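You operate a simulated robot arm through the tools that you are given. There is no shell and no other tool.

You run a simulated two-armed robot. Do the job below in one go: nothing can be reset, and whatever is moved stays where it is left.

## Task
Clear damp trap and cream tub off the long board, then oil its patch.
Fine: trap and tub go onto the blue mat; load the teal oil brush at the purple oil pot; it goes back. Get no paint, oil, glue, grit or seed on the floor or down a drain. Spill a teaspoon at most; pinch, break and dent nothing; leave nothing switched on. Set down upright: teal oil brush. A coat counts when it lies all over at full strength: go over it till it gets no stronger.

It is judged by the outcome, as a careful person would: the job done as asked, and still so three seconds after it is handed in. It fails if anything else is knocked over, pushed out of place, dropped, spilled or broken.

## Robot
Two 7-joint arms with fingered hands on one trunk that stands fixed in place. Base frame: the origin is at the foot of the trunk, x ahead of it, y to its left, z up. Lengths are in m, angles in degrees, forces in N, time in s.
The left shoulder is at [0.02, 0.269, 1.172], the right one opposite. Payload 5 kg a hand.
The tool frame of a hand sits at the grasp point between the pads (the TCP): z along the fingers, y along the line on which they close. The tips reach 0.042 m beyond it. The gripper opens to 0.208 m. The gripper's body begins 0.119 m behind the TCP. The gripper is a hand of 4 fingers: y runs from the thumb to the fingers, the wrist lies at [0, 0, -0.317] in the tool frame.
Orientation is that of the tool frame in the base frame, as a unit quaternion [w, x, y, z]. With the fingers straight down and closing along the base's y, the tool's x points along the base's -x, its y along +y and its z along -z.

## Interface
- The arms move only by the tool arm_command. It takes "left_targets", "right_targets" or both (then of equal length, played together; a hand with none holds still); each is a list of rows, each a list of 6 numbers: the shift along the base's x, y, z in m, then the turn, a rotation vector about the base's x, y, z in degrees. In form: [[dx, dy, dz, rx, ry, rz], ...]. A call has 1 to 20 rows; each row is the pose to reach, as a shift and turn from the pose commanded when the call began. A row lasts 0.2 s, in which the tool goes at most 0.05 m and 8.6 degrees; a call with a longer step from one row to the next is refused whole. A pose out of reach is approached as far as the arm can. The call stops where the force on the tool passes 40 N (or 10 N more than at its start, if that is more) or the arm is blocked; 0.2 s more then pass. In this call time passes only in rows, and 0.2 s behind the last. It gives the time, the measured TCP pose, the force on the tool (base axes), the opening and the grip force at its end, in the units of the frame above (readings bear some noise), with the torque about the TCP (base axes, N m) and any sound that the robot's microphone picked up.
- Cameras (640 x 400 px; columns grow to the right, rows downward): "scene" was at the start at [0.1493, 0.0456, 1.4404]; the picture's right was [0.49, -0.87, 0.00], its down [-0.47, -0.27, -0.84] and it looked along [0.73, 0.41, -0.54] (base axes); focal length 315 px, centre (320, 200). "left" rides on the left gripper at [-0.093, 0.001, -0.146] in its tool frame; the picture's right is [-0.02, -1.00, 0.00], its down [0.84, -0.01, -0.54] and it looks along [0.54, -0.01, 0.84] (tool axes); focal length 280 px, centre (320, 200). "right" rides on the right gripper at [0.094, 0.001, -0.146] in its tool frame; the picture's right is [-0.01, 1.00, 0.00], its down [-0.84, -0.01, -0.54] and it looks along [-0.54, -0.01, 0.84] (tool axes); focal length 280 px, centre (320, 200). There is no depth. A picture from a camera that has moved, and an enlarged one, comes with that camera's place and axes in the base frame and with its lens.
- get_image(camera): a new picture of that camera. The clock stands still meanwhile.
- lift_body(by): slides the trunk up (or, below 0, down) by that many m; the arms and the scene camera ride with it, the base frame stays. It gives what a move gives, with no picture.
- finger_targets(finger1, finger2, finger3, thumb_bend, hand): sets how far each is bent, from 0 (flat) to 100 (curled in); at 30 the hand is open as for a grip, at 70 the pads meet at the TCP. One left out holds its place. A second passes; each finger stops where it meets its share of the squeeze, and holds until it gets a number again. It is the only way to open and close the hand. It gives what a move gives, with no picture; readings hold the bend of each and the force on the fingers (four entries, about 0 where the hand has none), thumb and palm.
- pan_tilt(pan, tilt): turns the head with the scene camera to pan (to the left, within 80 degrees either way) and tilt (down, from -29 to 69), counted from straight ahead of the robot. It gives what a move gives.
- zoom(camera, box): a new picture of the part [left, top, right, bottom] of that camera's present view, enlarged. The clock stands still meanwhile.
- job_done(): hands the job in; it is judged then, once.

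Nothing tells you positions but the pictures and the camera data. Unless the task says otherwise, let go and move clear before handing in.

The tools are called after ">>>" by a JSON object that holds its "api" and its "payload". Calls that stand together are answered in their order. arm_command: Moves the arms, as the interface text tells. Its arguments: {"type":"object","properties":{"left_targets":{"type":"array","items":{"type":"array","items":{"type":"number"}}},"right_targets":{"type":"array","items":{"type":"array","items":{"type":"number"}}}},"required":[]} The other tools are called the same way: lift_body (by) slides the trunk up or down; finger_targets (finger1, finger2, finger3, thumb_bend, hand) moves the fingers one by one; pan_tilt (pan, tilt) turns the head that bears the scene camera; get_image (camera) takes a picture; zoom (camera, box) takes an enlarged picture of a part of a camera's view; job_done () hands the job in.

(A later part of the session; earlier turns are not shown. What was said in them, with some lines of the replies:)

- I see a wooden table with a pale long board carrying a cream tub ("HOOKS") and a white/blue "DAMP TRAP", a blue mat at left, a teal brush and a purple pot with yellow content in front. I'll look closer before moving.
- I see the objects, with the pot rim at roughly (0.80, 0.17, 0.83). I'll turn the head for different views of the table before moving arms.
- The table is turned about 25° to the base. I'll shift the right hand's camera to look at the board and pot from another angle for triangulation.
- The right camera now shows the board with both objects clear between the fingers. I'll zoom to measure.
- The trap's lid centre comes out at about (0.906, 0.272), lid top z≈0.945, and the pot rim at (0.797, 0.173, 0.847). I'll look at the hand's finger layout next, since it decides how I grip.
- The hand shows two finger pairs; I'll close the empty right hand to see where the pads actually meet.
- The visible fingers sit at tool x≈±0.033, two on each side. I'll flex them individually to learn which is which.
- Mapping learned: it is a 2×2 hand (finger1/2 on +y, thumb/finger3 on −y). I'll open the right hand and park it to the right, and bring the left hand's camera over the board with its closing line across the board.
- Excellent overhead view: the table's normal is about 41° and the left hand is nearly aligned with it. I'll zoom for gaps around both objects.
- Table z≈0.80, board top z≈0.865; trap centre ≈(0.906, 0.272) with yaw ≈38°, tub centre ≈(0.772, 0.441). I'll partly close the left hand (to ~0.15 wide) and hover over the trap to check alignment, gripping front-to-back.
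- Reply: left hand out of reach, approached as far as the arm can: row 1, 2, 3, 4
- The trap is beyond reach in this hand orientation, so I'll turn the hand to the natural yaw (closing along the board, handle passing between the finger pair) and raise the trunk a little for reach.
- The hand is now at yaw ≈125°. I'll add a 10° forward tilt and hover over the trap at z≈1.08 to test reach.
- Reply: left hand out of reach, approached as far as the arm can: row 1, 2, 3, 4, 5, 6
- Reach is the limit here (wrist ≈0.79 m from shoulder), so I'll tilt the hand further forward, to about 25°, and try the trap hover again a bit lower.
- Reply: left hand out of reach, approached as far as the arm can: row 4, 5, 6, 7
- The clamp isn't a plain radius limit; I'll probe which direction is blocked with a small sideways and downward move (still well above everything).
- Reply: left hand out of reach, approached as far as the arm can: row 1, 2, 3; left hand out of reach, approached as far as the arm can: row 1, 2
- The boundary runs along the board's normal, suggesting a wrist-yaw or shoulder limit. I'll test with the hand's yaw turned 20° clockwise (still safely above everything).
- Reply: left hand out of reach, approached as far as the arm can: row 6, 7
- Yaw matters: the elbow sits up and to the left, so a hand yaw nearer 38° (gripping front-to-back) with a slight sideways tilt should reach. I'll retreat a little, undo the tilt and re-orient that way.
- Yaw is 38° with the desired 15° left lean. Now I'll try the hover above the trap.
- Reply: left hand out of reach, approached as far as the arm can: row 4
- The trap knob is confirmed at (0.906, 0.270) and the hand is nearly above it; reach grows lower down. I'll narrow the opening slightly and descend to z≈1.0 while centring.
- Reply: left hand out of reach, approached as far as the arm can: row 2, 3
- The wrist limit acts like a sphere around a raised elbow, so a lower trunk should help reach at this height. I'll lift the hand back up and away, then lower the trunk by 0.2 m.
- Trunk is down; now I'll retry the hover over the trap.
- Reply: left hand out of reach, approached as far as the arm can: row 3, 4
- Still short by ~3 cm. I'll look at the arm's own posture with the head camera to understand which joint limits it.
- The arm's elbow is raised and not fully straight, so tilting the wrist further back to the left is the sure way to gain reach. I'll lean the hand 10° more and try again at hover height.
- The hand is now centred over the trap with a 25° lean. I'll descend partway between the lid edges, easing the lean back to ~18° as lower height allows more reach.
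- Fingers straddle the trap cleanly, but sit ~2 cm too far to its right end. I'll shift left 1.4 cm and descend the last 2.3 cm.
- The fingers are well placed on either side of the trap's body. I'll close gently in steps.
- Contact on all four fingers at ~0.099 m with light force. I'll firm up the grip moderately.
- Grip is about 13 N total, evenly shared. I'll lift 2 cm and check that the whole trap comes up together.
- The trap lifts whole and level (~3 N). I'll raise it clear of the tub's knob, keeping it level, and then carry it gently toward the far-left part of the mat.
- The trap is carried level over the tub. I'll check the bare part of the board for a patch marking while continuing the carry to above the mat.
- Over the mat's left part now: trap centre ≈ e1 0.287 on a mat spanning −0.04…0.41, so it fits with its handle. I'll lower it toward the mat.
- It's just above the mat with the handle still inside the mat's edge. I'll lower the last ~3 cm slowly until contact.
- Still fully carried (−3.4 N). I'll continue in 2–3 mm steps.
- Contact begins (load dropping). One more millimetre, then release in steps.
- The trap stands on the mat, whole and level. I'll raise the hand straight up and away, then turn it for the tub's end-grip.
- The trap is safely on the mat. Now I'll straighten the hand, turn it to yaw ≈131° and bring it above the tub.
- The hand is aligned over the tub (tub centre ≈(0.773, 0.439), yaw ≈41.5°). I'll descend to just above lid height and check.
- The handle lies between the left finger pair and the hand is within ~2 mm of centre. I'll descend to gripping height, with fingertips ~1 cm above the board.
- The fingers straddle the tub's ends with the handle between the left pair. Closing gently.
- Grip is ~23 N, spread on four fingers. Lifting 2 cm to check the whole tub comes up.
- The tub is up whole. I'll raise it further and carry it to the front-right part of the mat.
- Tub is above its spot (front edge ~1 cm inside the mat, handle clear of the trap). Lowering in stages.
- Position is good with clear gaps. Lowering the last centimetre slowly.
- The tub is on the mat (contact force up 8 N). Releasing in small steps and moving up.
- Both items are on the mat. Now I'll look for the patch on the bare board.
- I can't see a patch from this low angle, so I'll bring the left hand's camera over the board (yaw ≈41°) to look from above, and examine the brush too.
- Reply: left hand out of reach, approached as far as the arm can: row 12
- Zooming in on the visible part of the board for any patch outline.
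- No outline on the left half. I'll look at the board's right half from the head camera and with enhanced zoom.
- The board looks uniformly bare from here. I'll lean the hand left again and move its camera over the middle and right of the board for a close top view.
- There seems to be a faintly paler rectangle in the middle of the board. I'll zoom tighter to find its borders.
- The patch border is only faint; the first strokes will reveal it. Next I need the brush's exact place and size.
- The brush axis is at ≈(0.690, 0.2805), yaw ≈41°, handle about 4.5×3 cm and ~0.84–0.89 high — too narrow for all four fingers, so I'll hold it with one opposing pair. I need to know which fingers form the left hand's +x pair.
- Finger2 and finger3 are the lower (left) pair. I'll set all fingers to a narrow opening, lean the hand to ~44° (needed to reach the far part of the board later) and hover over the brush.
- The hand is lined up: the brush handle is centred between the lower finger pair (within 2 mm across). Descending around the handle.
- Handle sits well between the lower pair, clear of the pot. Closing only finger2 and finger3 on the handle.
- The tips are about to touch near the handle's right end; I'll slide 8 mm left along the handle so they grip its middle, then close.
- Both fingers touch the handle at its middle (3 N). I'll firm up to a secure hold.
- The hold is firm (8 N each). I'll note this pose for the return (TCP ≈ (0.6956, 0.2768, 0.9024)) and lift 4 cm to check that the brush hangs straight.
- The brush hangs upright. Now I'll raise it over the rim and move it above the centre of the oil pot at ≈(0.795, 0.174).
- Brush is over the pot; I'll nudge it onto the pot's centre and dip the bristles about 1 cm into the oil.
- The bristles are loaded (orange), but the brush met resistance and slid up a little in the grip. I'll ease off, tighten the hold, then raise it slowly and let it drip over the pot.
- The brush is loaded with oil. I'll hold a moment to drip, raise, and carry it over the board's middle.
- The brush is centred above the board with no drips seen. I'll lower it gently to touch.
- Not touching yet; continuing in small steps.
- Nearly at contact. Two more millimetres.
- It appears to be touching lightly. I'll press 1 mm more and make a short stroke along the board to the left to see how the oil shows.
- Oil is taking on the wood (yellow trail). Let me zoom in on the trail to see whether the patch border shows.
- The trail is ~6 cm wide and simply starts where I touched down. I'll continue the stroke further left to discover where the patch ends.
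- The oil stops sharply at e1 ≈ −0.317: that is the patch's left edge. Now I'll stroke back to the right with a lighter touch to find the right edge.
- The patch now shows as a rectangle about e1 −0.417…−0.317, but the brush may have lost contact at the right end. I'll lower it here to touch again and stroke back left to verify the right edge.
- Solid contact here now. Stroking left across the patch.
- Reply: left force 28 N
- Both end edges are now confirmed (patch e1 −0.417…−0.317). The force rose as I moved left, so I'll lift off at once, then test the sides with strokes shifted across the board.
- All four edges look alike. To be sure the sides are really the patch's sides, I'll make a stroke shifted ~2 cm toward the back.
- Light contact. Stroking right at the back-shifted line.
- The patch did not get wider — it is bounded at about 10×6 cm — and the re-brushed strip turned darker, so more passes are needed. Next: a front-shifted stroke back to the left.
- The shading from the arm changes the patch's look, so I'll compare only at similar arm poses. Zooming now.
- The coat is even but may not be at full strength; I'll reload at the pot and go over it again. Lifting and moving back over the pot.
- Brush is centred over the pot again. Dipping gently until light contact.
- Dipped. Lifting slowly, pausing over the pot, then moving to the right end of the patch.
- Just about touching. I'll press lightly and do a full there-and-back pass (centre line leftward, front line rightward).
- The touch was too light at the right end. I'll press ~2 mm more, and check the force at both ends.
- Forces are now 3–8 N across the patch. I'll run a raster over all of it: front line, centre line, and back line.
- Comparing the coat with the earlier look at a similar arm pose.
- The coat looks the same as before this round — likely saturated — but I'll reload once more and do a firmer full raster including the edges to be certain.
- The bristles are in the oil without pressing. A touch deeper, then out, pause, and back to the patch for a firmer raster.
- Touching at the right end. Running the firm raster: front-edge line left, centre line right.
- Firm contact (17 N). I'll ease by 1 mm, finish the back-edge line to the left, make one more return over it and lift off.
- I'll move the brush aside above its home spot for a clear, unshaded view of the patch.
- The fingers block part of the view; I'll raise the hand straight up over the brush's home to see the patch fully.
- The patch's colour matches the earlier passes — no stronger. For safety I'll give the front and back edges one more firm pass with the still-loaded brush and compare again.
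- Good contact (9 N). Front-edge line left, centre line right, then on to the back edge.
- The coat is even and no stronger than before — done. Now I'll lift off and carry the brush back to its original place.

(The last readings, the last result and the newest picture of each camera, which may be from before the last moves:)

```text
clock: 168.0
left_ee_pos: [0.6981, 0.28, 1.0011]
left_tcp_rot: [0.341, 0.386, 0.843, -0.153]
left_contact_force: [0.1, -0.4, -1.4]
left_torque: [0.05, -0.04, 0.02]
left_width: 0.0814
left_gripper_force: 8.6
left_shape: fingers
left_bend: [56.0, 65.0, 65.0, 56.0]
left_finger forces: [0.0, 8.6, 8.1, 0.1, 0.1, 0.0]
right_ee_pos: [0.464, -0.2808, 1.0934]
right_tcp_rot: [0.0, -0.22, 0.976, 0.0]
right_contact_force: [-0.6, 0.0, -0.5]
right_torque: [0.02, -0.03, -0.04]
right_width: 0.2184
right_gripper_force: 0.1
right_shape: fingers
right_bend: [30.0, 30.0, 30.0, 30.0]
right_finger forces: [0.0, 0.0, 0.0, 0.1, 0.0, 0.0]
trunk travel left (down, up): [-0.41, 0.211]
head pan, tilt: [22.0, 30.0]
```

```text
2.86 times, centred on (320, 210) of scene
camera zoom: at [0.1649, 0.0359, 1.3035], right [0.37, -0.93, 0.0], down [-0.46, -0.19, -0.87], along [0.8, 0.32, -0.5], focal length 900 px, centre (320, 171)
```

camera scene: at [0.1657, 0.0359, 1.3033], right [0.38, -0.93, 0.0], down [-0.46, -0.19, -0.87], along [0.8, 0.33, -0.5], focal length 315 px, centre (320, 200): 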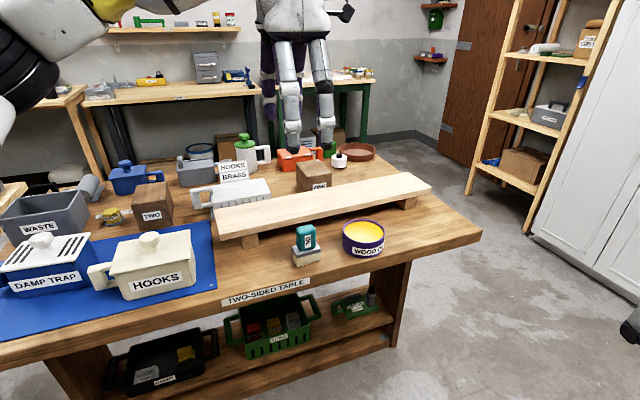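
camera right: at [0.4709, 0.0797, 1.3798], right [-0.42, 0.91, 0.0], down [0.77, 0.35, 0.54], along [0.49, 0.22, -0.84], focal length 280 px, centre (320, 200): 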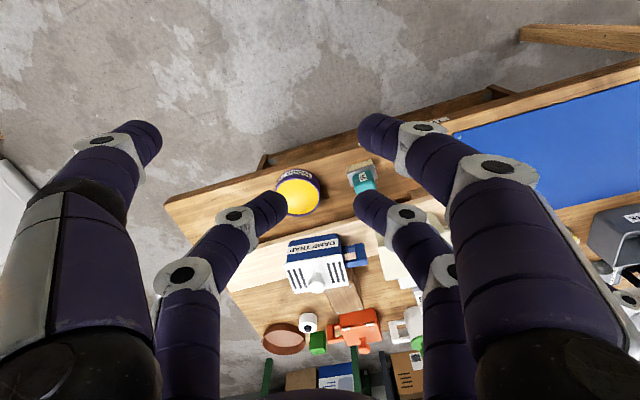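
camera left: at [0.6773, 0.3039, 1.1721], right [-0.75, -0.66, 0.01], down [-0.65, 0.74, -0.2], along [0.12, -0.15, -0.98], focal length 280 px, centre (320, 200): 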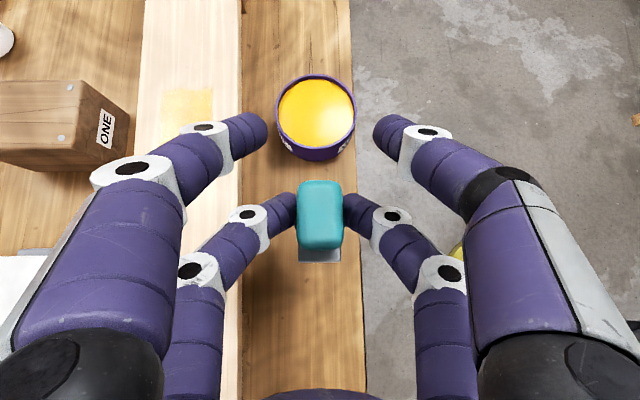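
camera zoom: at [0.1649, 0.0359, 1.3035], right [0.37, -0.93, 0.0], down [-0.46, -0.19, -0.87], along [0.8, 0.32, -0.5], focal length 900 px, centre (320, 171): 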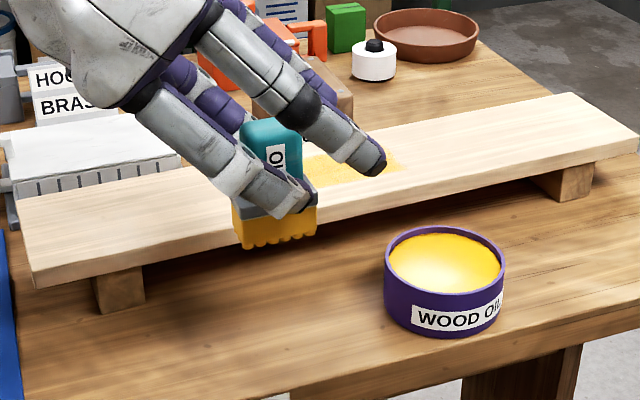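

No spills visible. I'll descend over the original spot.

>>> {"api": "arm_command", "payload": {"left_targets": [[-0.001, -0.0015, -0.025, 0, 0, 0], [-0.0022, -0.003, -0.05, 0, 0, 0], [-0.0022, -0.003, -0.075, 0, 0, 0], [-0.0022, -0.003, -0.09, 0, 0, 0], [-0.0022, -0.003, -0.099, 0, 0, 0]]}}

>>> {"api": "arm_command", "payload": {"left_targets": [[0, 0, -0.002, 0, 0, 0], [0, 0, -0.004, 0, 0, 0]]}}

>>> {"api": "zoom", "payload": {"camera": "scene", "box": [250, 170, 390, 275]}}

```text
clock: 169.2
left_ee_pos: [0.6931, 0.2769, 0.9016]
left_tcp_rot: [0.341, 0.386, 0.843, -0.154]
left_contact_force: [-0.2, -0.3, -2.0]
left_torque: [-0.01, -0.02, 0.0]
left_width: 0.0815
left_gripper_force: 8.9
left_shape: fingers
left_bend: [56.0, 65.0, 65.0, 56.0]
left_finger forces: [0.0, 8.7, 8.1, 0.0, 0.0, 0.0]
right_ee_pos: [0.4657, -0.2801, 1.0932]
right_tcp_rot: [0.0, -0.22, 0.976, 0.0]
right_contact_force: [-0.1, -0.7, 0.4]
right_torque: [0.02, -0.01, -0.03]
right_width: 0.2184
right_gripper_force: 0.0
right_shape: fingers
right_bend: [30.0, 30.0, 30.0, 30.0]
right_finger forces: [0.0, 0.0, 0.0, 0.0, 0.0, 0.0]
trunk travel left (down, up): [-0.41, 0.211]
head pan, tilt: [22.0, 30.0]
```

```text
clock: 169.8
left_ee_pos: [0.694, 0.2753, 0.8974]
left_tcp_rot: [0.341, 0.387, 0.843, -0.153]
left_contact_force: [-0.3, -0.2, -0.6]
left_torque: [0.01, 0.01, 0.0]
left_width: 0.0811
left_gripper_force: 8.0
left_shape: fingers
left_bend: [56.0, 65.0, 65.0, 56.0]
left_finger forces: [0.0, 8.5, 8.1, 0.1, 0.0, 0.1]
right_ee_pos: [0.4656, -0.2814, 1.0921]
right_tcp_rot: [0.001, -0.219, 0.976, 0.0]
right_contact_force: [-0.1, 0.4, 0.3]
right_torque: [0.03, 0.04, -0.02]
right_width: 0.2182
right_gripper_force: 0.0
right_shape: fingers
right_bend: [30.0, 30.0, 30.0, 30.0]
right_finger forces: [0.0, 0.1, 0.0, 0.1, 0.1, 0.1]
trunk travel left (down, up): [-0.41, 0.211]
head pan, tilt: [22.0, 30.0]
```

```text
3.81 times, centred on (320, 222) of scene
camera zoom: at [0.1651, 0.0359, 1.3033], right [0.37, -0.93, 0.0], down [-0.46, -0.19, -0.87], along [0.8, 0.32, -0.5], focal length 1200 px, centre (320, 114)
```

zoom: 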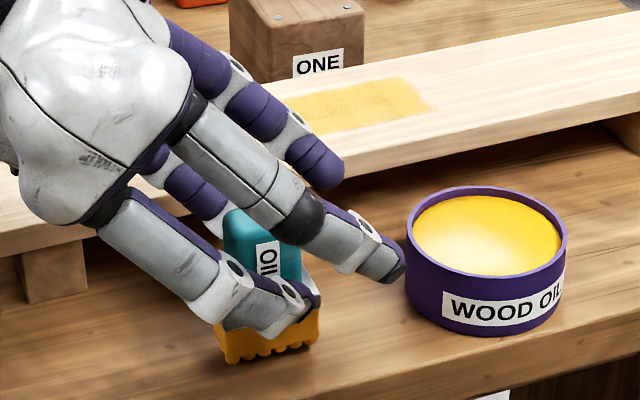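

Close to the table. Lowering in small steps to contact with a slight xy correction.

>>> {"api": "arm_command", "payload": {"left_targets": [[0.0012, 0.001, -0.002, 0, 0, 0], [0.0012, 0.001, -0.004, 0, 0, 0]]}}

>>> {"api": "arm_command", "payload": {"left_targets": [[0, 0, -0.001, 0, 0, 0], [0, 0, -0.002, 0, 0, 0]]}}

```text
clock: 170.4
left_ee_pos: [0.6955, 0.2765, 0.8925]
left_tcp_rot: [0.34, 0.388, 0.843, -0.154]
left_contact_force: [-0.4, -0.3, -1.0]
left_torque: [-0.03, 0.0, -0.02]
left_width: 0.0812
left_gripper_force: 8.1
left_shape: fingers
left_bend: [56.0, 65.0, 65.0, 56.0]
left_finger forces: [0.0, 8.6, 8.2, 0.1, 0.0, 0.0]
right_ee_pos: [0.4656, -0.2806, 1.0927]
right_tcp_rot: [0.0, -0.22, 0.975, 0.0]
right_contact_force: [0.2, 0.1, 0.4]
right_torque: [0.0, -0.02, 0.0]
right_width: 0.2183
right_gripper_force: 0.1
right_shape: fingers
right_bend: [30.0, 30.0, 30.0, 30.0]
right_finger forces: [0.0, 0.1, 0.1, 0.1, 0.1, 0.0]
trunk travel left (down, up): [-0.41, 0.211]
head pan, tilt: [22.0, 30.0]
```

```text
clock: 171.0
left_ee_pos: [0.6948, 0.2767, 0.8888]
left_tcp_rot: [0.341, 0.388, 0.842, -0.155]
left_contact_force: [0.8, -0.1, -0.6]
left_torque: [0.0, 0.03, -0.02]
left_width: 0.0814
left_gripper_force: 8.1
left_shape: fingers
left_bend: [56.0, 65.0, 65.0, 56.0]
left_finger forces: [0.0, 8.5, 8.2, 0.0, 0.0, 0.1]
right_ee_pos: [0.4644, -0.2807, 1.0936]
right_tcp_rot: [0.0, -0.22, 0.975, 0.001]
right_contact_force: [-0.3, -0.5, -0.4]
right_torque: [-0.01, -0.02, -0.02]
right_width: 0.2183
right_gripper_force: 0.2
right_shape: fingers
right_bend: [30.0, 30.0, 30.0, 30.0]
right_finger forces: [0.0, 0.0, 0.0, 0.0, 0.1, 0.0]
trunk travel left (down, up): [-0.41, 0.211]
head pan, tilt: [22.0, 30.0]
```

>>> {"api": "arm_command", "payload": {"left_targets": [[0, 0, -0.001, 0, 0, 0], [0, 0, -0.002, 0, 0, 0]]}}

>>> {"api": "zoom", "payload": {"camera": "scene", "box": [250, 170, 390, 275]}}

```text
clock: 171.6
left_ee_pos: [0.6938, 0.2773, 0.8891]
left_tcp_rot: [0.341, 0.387, 0.843, -0.154]
left_contact_force: [0.1, 1.8, 8.1]
left_torque: [0.02, 0.02, 0.0]
left_width: 0.0814
left_gripper_force: 10.1
left_shape: fingers
left_bend: [56.0, 65.0, 65.0, 56.0]
left_finger forces: [0.0, 10.7, 9.9, 0.1, 0.0, 0.0]
right_ee_pos: [0.4649, -0.2795, 1.0934]
right_tcp_rot: [0.0, -0.22, 0.976, 0.0]
right_contact_force: [0.4, 1.3, 0.7]
right_torque: [0.05, 0.02, 0.0]
right_width: 0.2182
right_gripper_force: 0.0
right_shape: fingers
right_bend: [30.0, 30.0, 30.0, 30.0]
right_finger forces: [0.0, 0.1, 0.0, 0.1, 0.0, 0.0]
trunk travel left (down, up): [-0.41, 0.211]
head pan, tilt: [22.0, 30.0]
```

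```text
3.81 times, centred on (320, 222) of scene
camera zoom: at [0.1647, 0.0358, 1.3035], right [0.37, -0.93, 0.0], down [-0.46, -0.19, -0.87], along [0.8, 0.32, -0.5], focal length 1200 px, centre (320, 114)
```

zoom: 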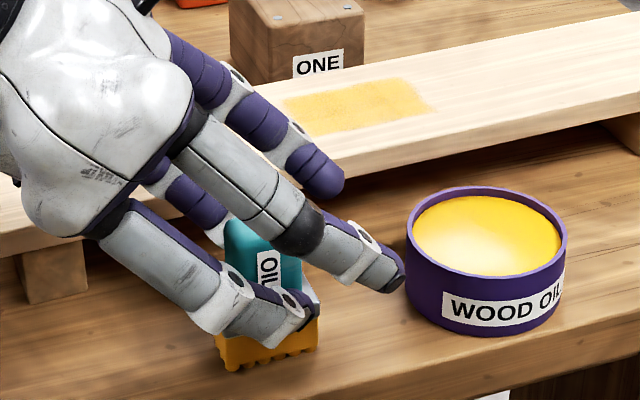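

It stands on the table (8 N). I'll ease the pressure slightly and open the two fingers gently.

>>> {"api": "arm_command", "payload": {"left_targets": [[0, 0, 0.001, 0, 0, 0]]}}

>>> {"api": "finger_targets", "payload": {"hand": "left", "finger2": 64, "finger3": 64}}

>>> {"api": "finger_targets", "payload": {"hand": "left", "finger2": 56, "finger3": 56}}

>>> {"api": "get_image", "payload": {"camera": "left"}}

>>> {"api": "zoom", "payload": {"camera": "scene", "box": [250, 170, 390, 275]}}

```text
clock: 172.0
left_ee_pos: [0.6942, 0.277, 0.8902]
left_tcp_rot: [0.341, 0.387, 0.843, -0.153]
left_contact_force: [1.3, 1.3, 5.1]
left_torque: [0.03, 0.01, 0.0]
left_width: 0.0813
left_gripper_force: 10.2
left_shape: fingers
left_bend: [56.0, 65.0, 65.0, 56.0]
left_finger forces: [0.0, 10.6, 9.4, 0.1, 0.0, 0.1]
right_ee_pos: [0.4653, -0.2805, 1.0927]
right_tcp_rot: [0.0, -0.22, 0.975, 0.0]
right_contact_force: [-0.6, 0.2, -0.1]
right_torque: [0.02, 0.02, 0.0]
right_width: 0.2184
right_gripper_force: 0.0
right_shape: fingers
right_bend: [30.0, 30.0, 30.0, 30.0]
right_finger forces: [0.0, 0.0, 0.1, 0.0, 0.0, 0.0]
trunk travel left (down, up): [-0.41, 0.211]
head pan, tilt: [22.0, 30.0]
```

```text
clock: 173.0
left_ee_pos: [0.695, 0.2765, 0.8897]
left_tcp_rot: [0.341, 0.387, 0.843, -0.154]
left_contact_force: [-0.9, 0.4, 1.5]
left_torque: [0.04, 0.02, 0.02]
left_width: 0.0815
left_gripper_force: 1.0
left_shape: fingers
left_bend: [56.0, 64.0, 64.0, 56.0]
left_finger forces: [0.1, 1.0, 0.5, 0.1, 0.1, 0.0]
right_ee_pos: [0.4649, -0.2812, 1.0932]
right_tcp_rot: [0.0, -0.22, 0.975, 0.0]
right_contact_force: [0.0, 0.2, -0.4]
right_torque: [0.0, -0.01, -0.01]
right_width: 0.2184
right_gripper_force: 0.0
right_shape: fingers
right_bend: [30.0, 30.0, 30.0, 30.0]
right_finger forces: [0.1, 0.0, 0.0, 0.0, 0.0, 0.1]
trunk travel left (down, up): [-0.41, 0.211]
head pan, tilt: [22.0, 30.0]
```

```text
clock: 174.0
left_ee_pos: [0.6952, 0.2769, 0.8897]
left_tcp_rot: [0.341, 0.388, 0.842, -0.155]
left_contact_force: [0.9, -0.1, 1.0]
left_torque: [-0.01, -0.03, 0.0]
left_width: 0.0812
left_gripper_force: 0.0
left_shape: fingers
left_bend: [56.0, 56.0, 56.0, 56.0]
left_finger forces: [0.0, 0.0, 0.0, 0.1, 0.1, 0.0]
right_ee_pos: [0.4652, -0.2807, 1.0926]
right_tcp_rot: [0.0, -0.22, 0.976, 0.0]
right_contact_force: [-0.3, 1.0, -0.4]
right_torque: [0.02, 0.02, 0.03]
right_width: 0.2184
right_gripper_force: 0.0
right_shape: fingers
right_bend: [30.0, 30.0, 30.0, 30.0]
right_finger forces: [0.0, 0.0, 0.1, 0.0, 0.0, 0.0]
trunk travel left (down, up): [-0.41, 0.211]
head pan, tilt: [22.0, 30.0]
```

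```text
taken
camera left: at [0.6741, 0.3008, 1.06], right [-0.75, -0.66, 0.01], down [-0.65, 0.74, -0.2], along [0.12, -0.15, -0.98], focal length 280 px, centre (320, 200)
```

left: 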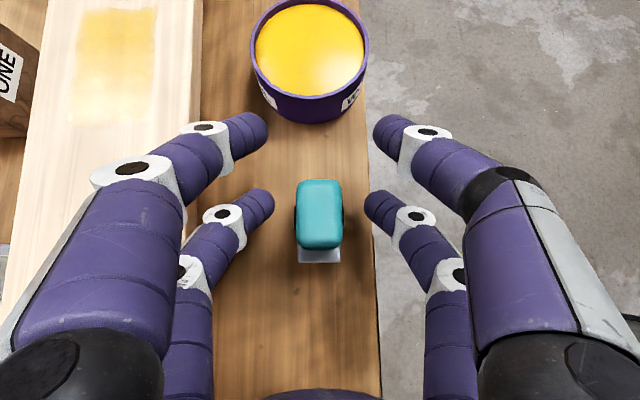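

```text
3.81 times, centred on (320, 222) of scene
camera zoom: at [0.165, 0.0359, 1.3034], right [0.37, -0.93, 0.0], down [-0.46, -0.19, -0.87], along [0.8, 0.32, -0.5], focal length 1200 px, centre (320, 114)
```

zoom: 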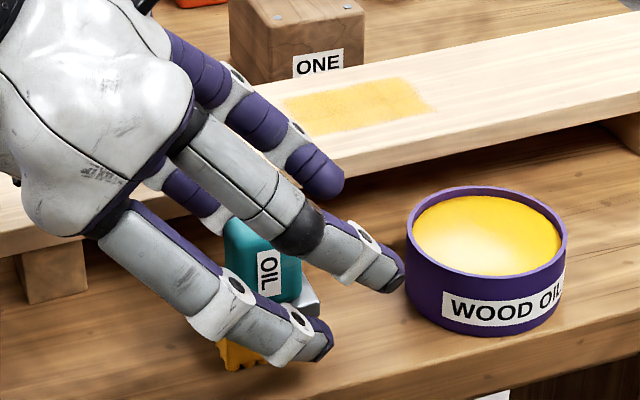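

The brush stands free. Lifting the hand straight up and away.

>>> {"api": "arm_command", "payload": {"left_targets": [[0, 0, 0.015, 0, 0, 0], [0, 0, 0.04, 0, 0, 0], [0, 0, 0.07, 0, 0, 0], [0, 0, 0.11, 0, 0, 0], [0, 0, 0.15, 0, 0, 0], [-0.01, 0.01, 0.19, 0, 0, 0], [-0.03, 0.03, 0.22, 0, 0, 0]]}}

>>> {"api": "get_image", "payload": {"camera": "scene"}}

>>> {"api": "zoom", "payload": {"camera": "scene", "box": [230, 160, 430, 285]}}

```text
clock: 175.6
left_ee_pos: [0.6625, 0.3043, 1.1097]
left_tcp_rot: [0.341, 0.387, 0.843, -0.154]
left_contact_force: [-0.4, 0.0, -0.3]
left_torque: [0.0, -0.05, 0.01]
left_width: 0.0813
left_gripper_force: 0.0
left_shape: fingers
left_bend: [56.0, 56.0, 56.0, 56.0]
left_finger forces: [0.0, 0.1, 0.1, 0.0, 0.1, 0.1]
right_ee_pos: [0.4638, -0.2789, 1.0944]
right_tcp_rot: [0.001, -0.221, 0.975, 0.001]
right_contact_force: [-0.6, -0.3, 0.9]
right_torque: [-0.04, -0.1, 0.01]
right_width: 0.2181
right_gripper_force: 0.0
right_shape: fingers
right_bend: [30.0, 30.0, 30.0, 30.0]
right_finger forces: [0.0, 0.0, 0.0, 0.1, 0.0, 0.0]
trunk travel left (down, up): [-0.41, 0.211]
head pan, tilt: [22.0, 30.0]
```

```text
taken
camera scene: at [0.1645, 0.0361, 1.3035], right [0.37, -0.93, 0.0], down [-0.46, -0.19, -0.87], along [0.8, 0.32, -0.5], focal length 315 px, centre (320, 200)
```

scene: 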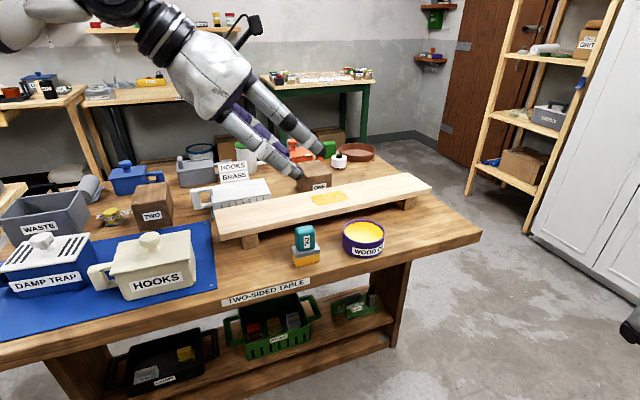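

```text
3.20 times, centred on (330, 222) of scene
camera zoom: at [0.1645, 0.0361, 1.3035], right [0.37, -0.93, 0.0], down [-0.46, -0.19, -0.87], along [0.8, 0.32, -0.5], focal length 1008 px, centre (288, 128)
```

zoom: 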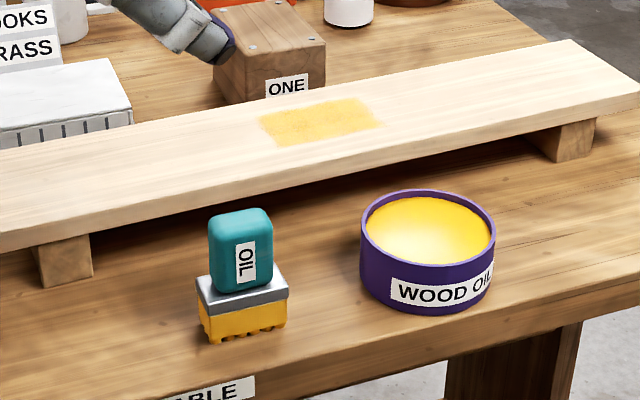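

Everything stands in place. Let me take a last close look at the patch and the mat, then move the hand clear.

>>> {"api": "arm_command", "payload": {"left_targets": [[-0.03, 0.03, 0.02, 0, 0, 0], [-0.06, 0.06, 0.04, 0, 0, 0], [-0.09, 0.09, 0.06, 0, 0, 0], [-0.12, 0.12, 0.08, 0, 0, 0], [-0.15, 0.15, 0.1, 0, 0, 0]]}}

>>> {"api": "zoom", "payload": {"camera": "scene", "box": [300, 180, 360, 215]}}

>>> {"api": "zoom", "payload": {"camera": "scene", "box": [0, 180, 240, 330]}}

>>> {"api": "zoom", "payload": {"camera": "scene", "box": [200, 150, 480, 325]}}

```text
clock: 176.8
left_ee_pos: [0.5135, 0.4573, 1.206]
left_tcp_rot: [0.341, 0.388, 0.842, -0.155]
left_contact_force: [1.3, 0.9, 0.2]
left_torque: [-0.01, 0.03, -0.04]
left_width: 0.0816
left_gripper_force: 0.0
left_shape: fingers
left_bend: [56.0, 56.0, 56.0, 56.0]
left_finger forces: [0.0, 0.1, 0.0, 0.1, 0.0, 0.1]
right_ee_pos: [0.4661, -0.2788, 1.093]
right_tcp_rot: [0.0, -0.22, 0.976, 0.0]
right_contact_force: [-0.7, 0.3, 0.1]
right_torque: [-0.03, 0.04, 0.01]
right_width: 0.2185
right_gripper_force: 0.1
right_shape: fingers
right_bend: [30.0, 30.0, 30.0, 30.0]
right_finger forces: [0.0, 0.1, 0.0, 0.0, 0.0, 0.1]
trunk travel left (down, up): [-0.41, 0.211]
head pan, tilt: [22.0, 30.0]
```

```text
10.67 times, centred on (330, 198) of scene
camera zoom: at [0.1651, 0.0361, 1.3034], right [0.37, -0.93, 0.0], down [-0.46, -0.19, -0.87], along [0.8, 0.32, -0.5], focal length 3361 px, centre (213, 227)
```

zoom: 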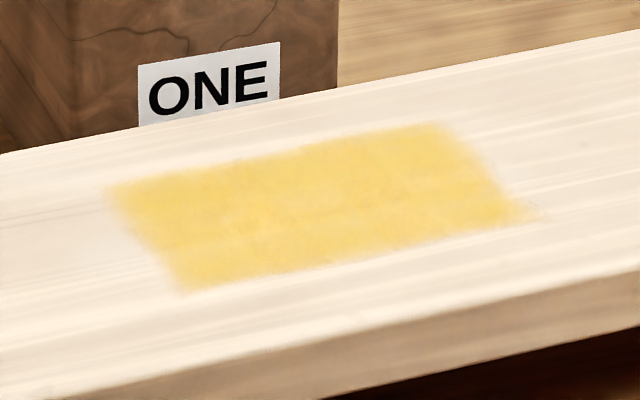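

```text
2.67 times, centred on (120, 255) of scene
camera zoom: at [0.1651, 0.0361, 1.3034], right [0.37, -0.93, 0.0], down [-0.46, -0.19, -0.87], along [0.8, 0.32, -0.5], focal length 840 px, centre (853, 53)
```

zoom: 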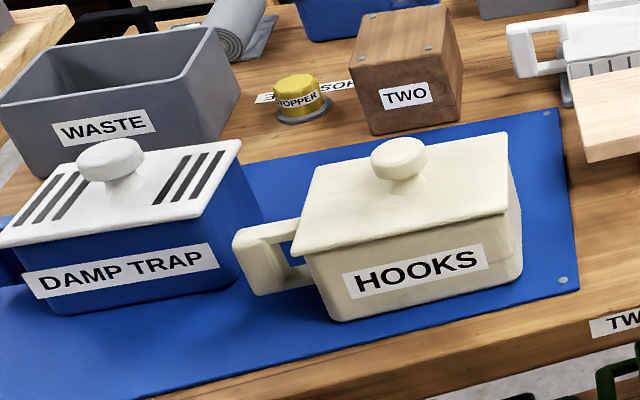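

```text
2.29 times, centred on (340, 238) of scene
camera zoom: at [0.1651, 0.0361, 1.3034], right [0.37, -0.93, 0.0], down [-0.46, -0.19, -0.87], along [0.8, 0.32, -0.5], focal length 720 px, centre (274, 114)
```

zoom: 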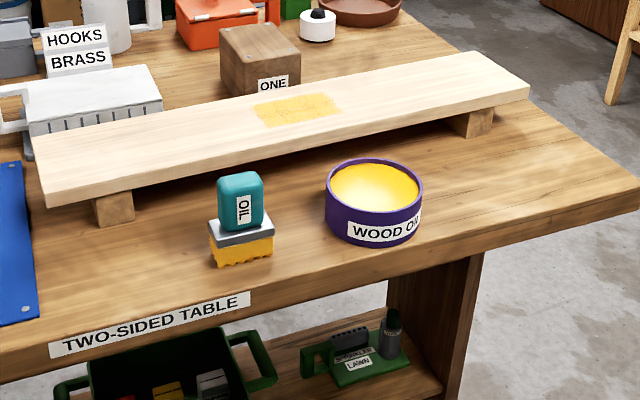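

Checked: the trap and tub stand on the mat, the patch has an even coat that got no stronger, the brush is upright at its original spot, and there is no sign of a spill. Both hands are clear and empty, so I'm handing in.

>>> {"api": "job_done", "payload": {}}

```text
The job is handed in.
```

The job is handed in: the damp trap and cream tub are on the blue mat, and the long board's patch is oiled. I haven't been told how it was judged.

- **Trap and tub:** I lifted each one whole and level and set it inside the mat's edges, handles included.
- **Oil coat:** The patch measures about 10 × 6 cm and isn't outlined, so I found its edges from where the oil took. I loaded the brush three times and went over the whole patch. The last two rounds made it no stronger.
- **Brush:** It is back at its starting spot, standing upright on its bristles, which are still oily. It slid up about 1 cm in the grip during the first dip, so I let for that when setting it down.
- **Spills:** I saw no drips or spills on the table or floor.

The brush pressed harder than I meant once during the early strokes, at about 28 N. I lifted it off straight away and saw no mark on the board.
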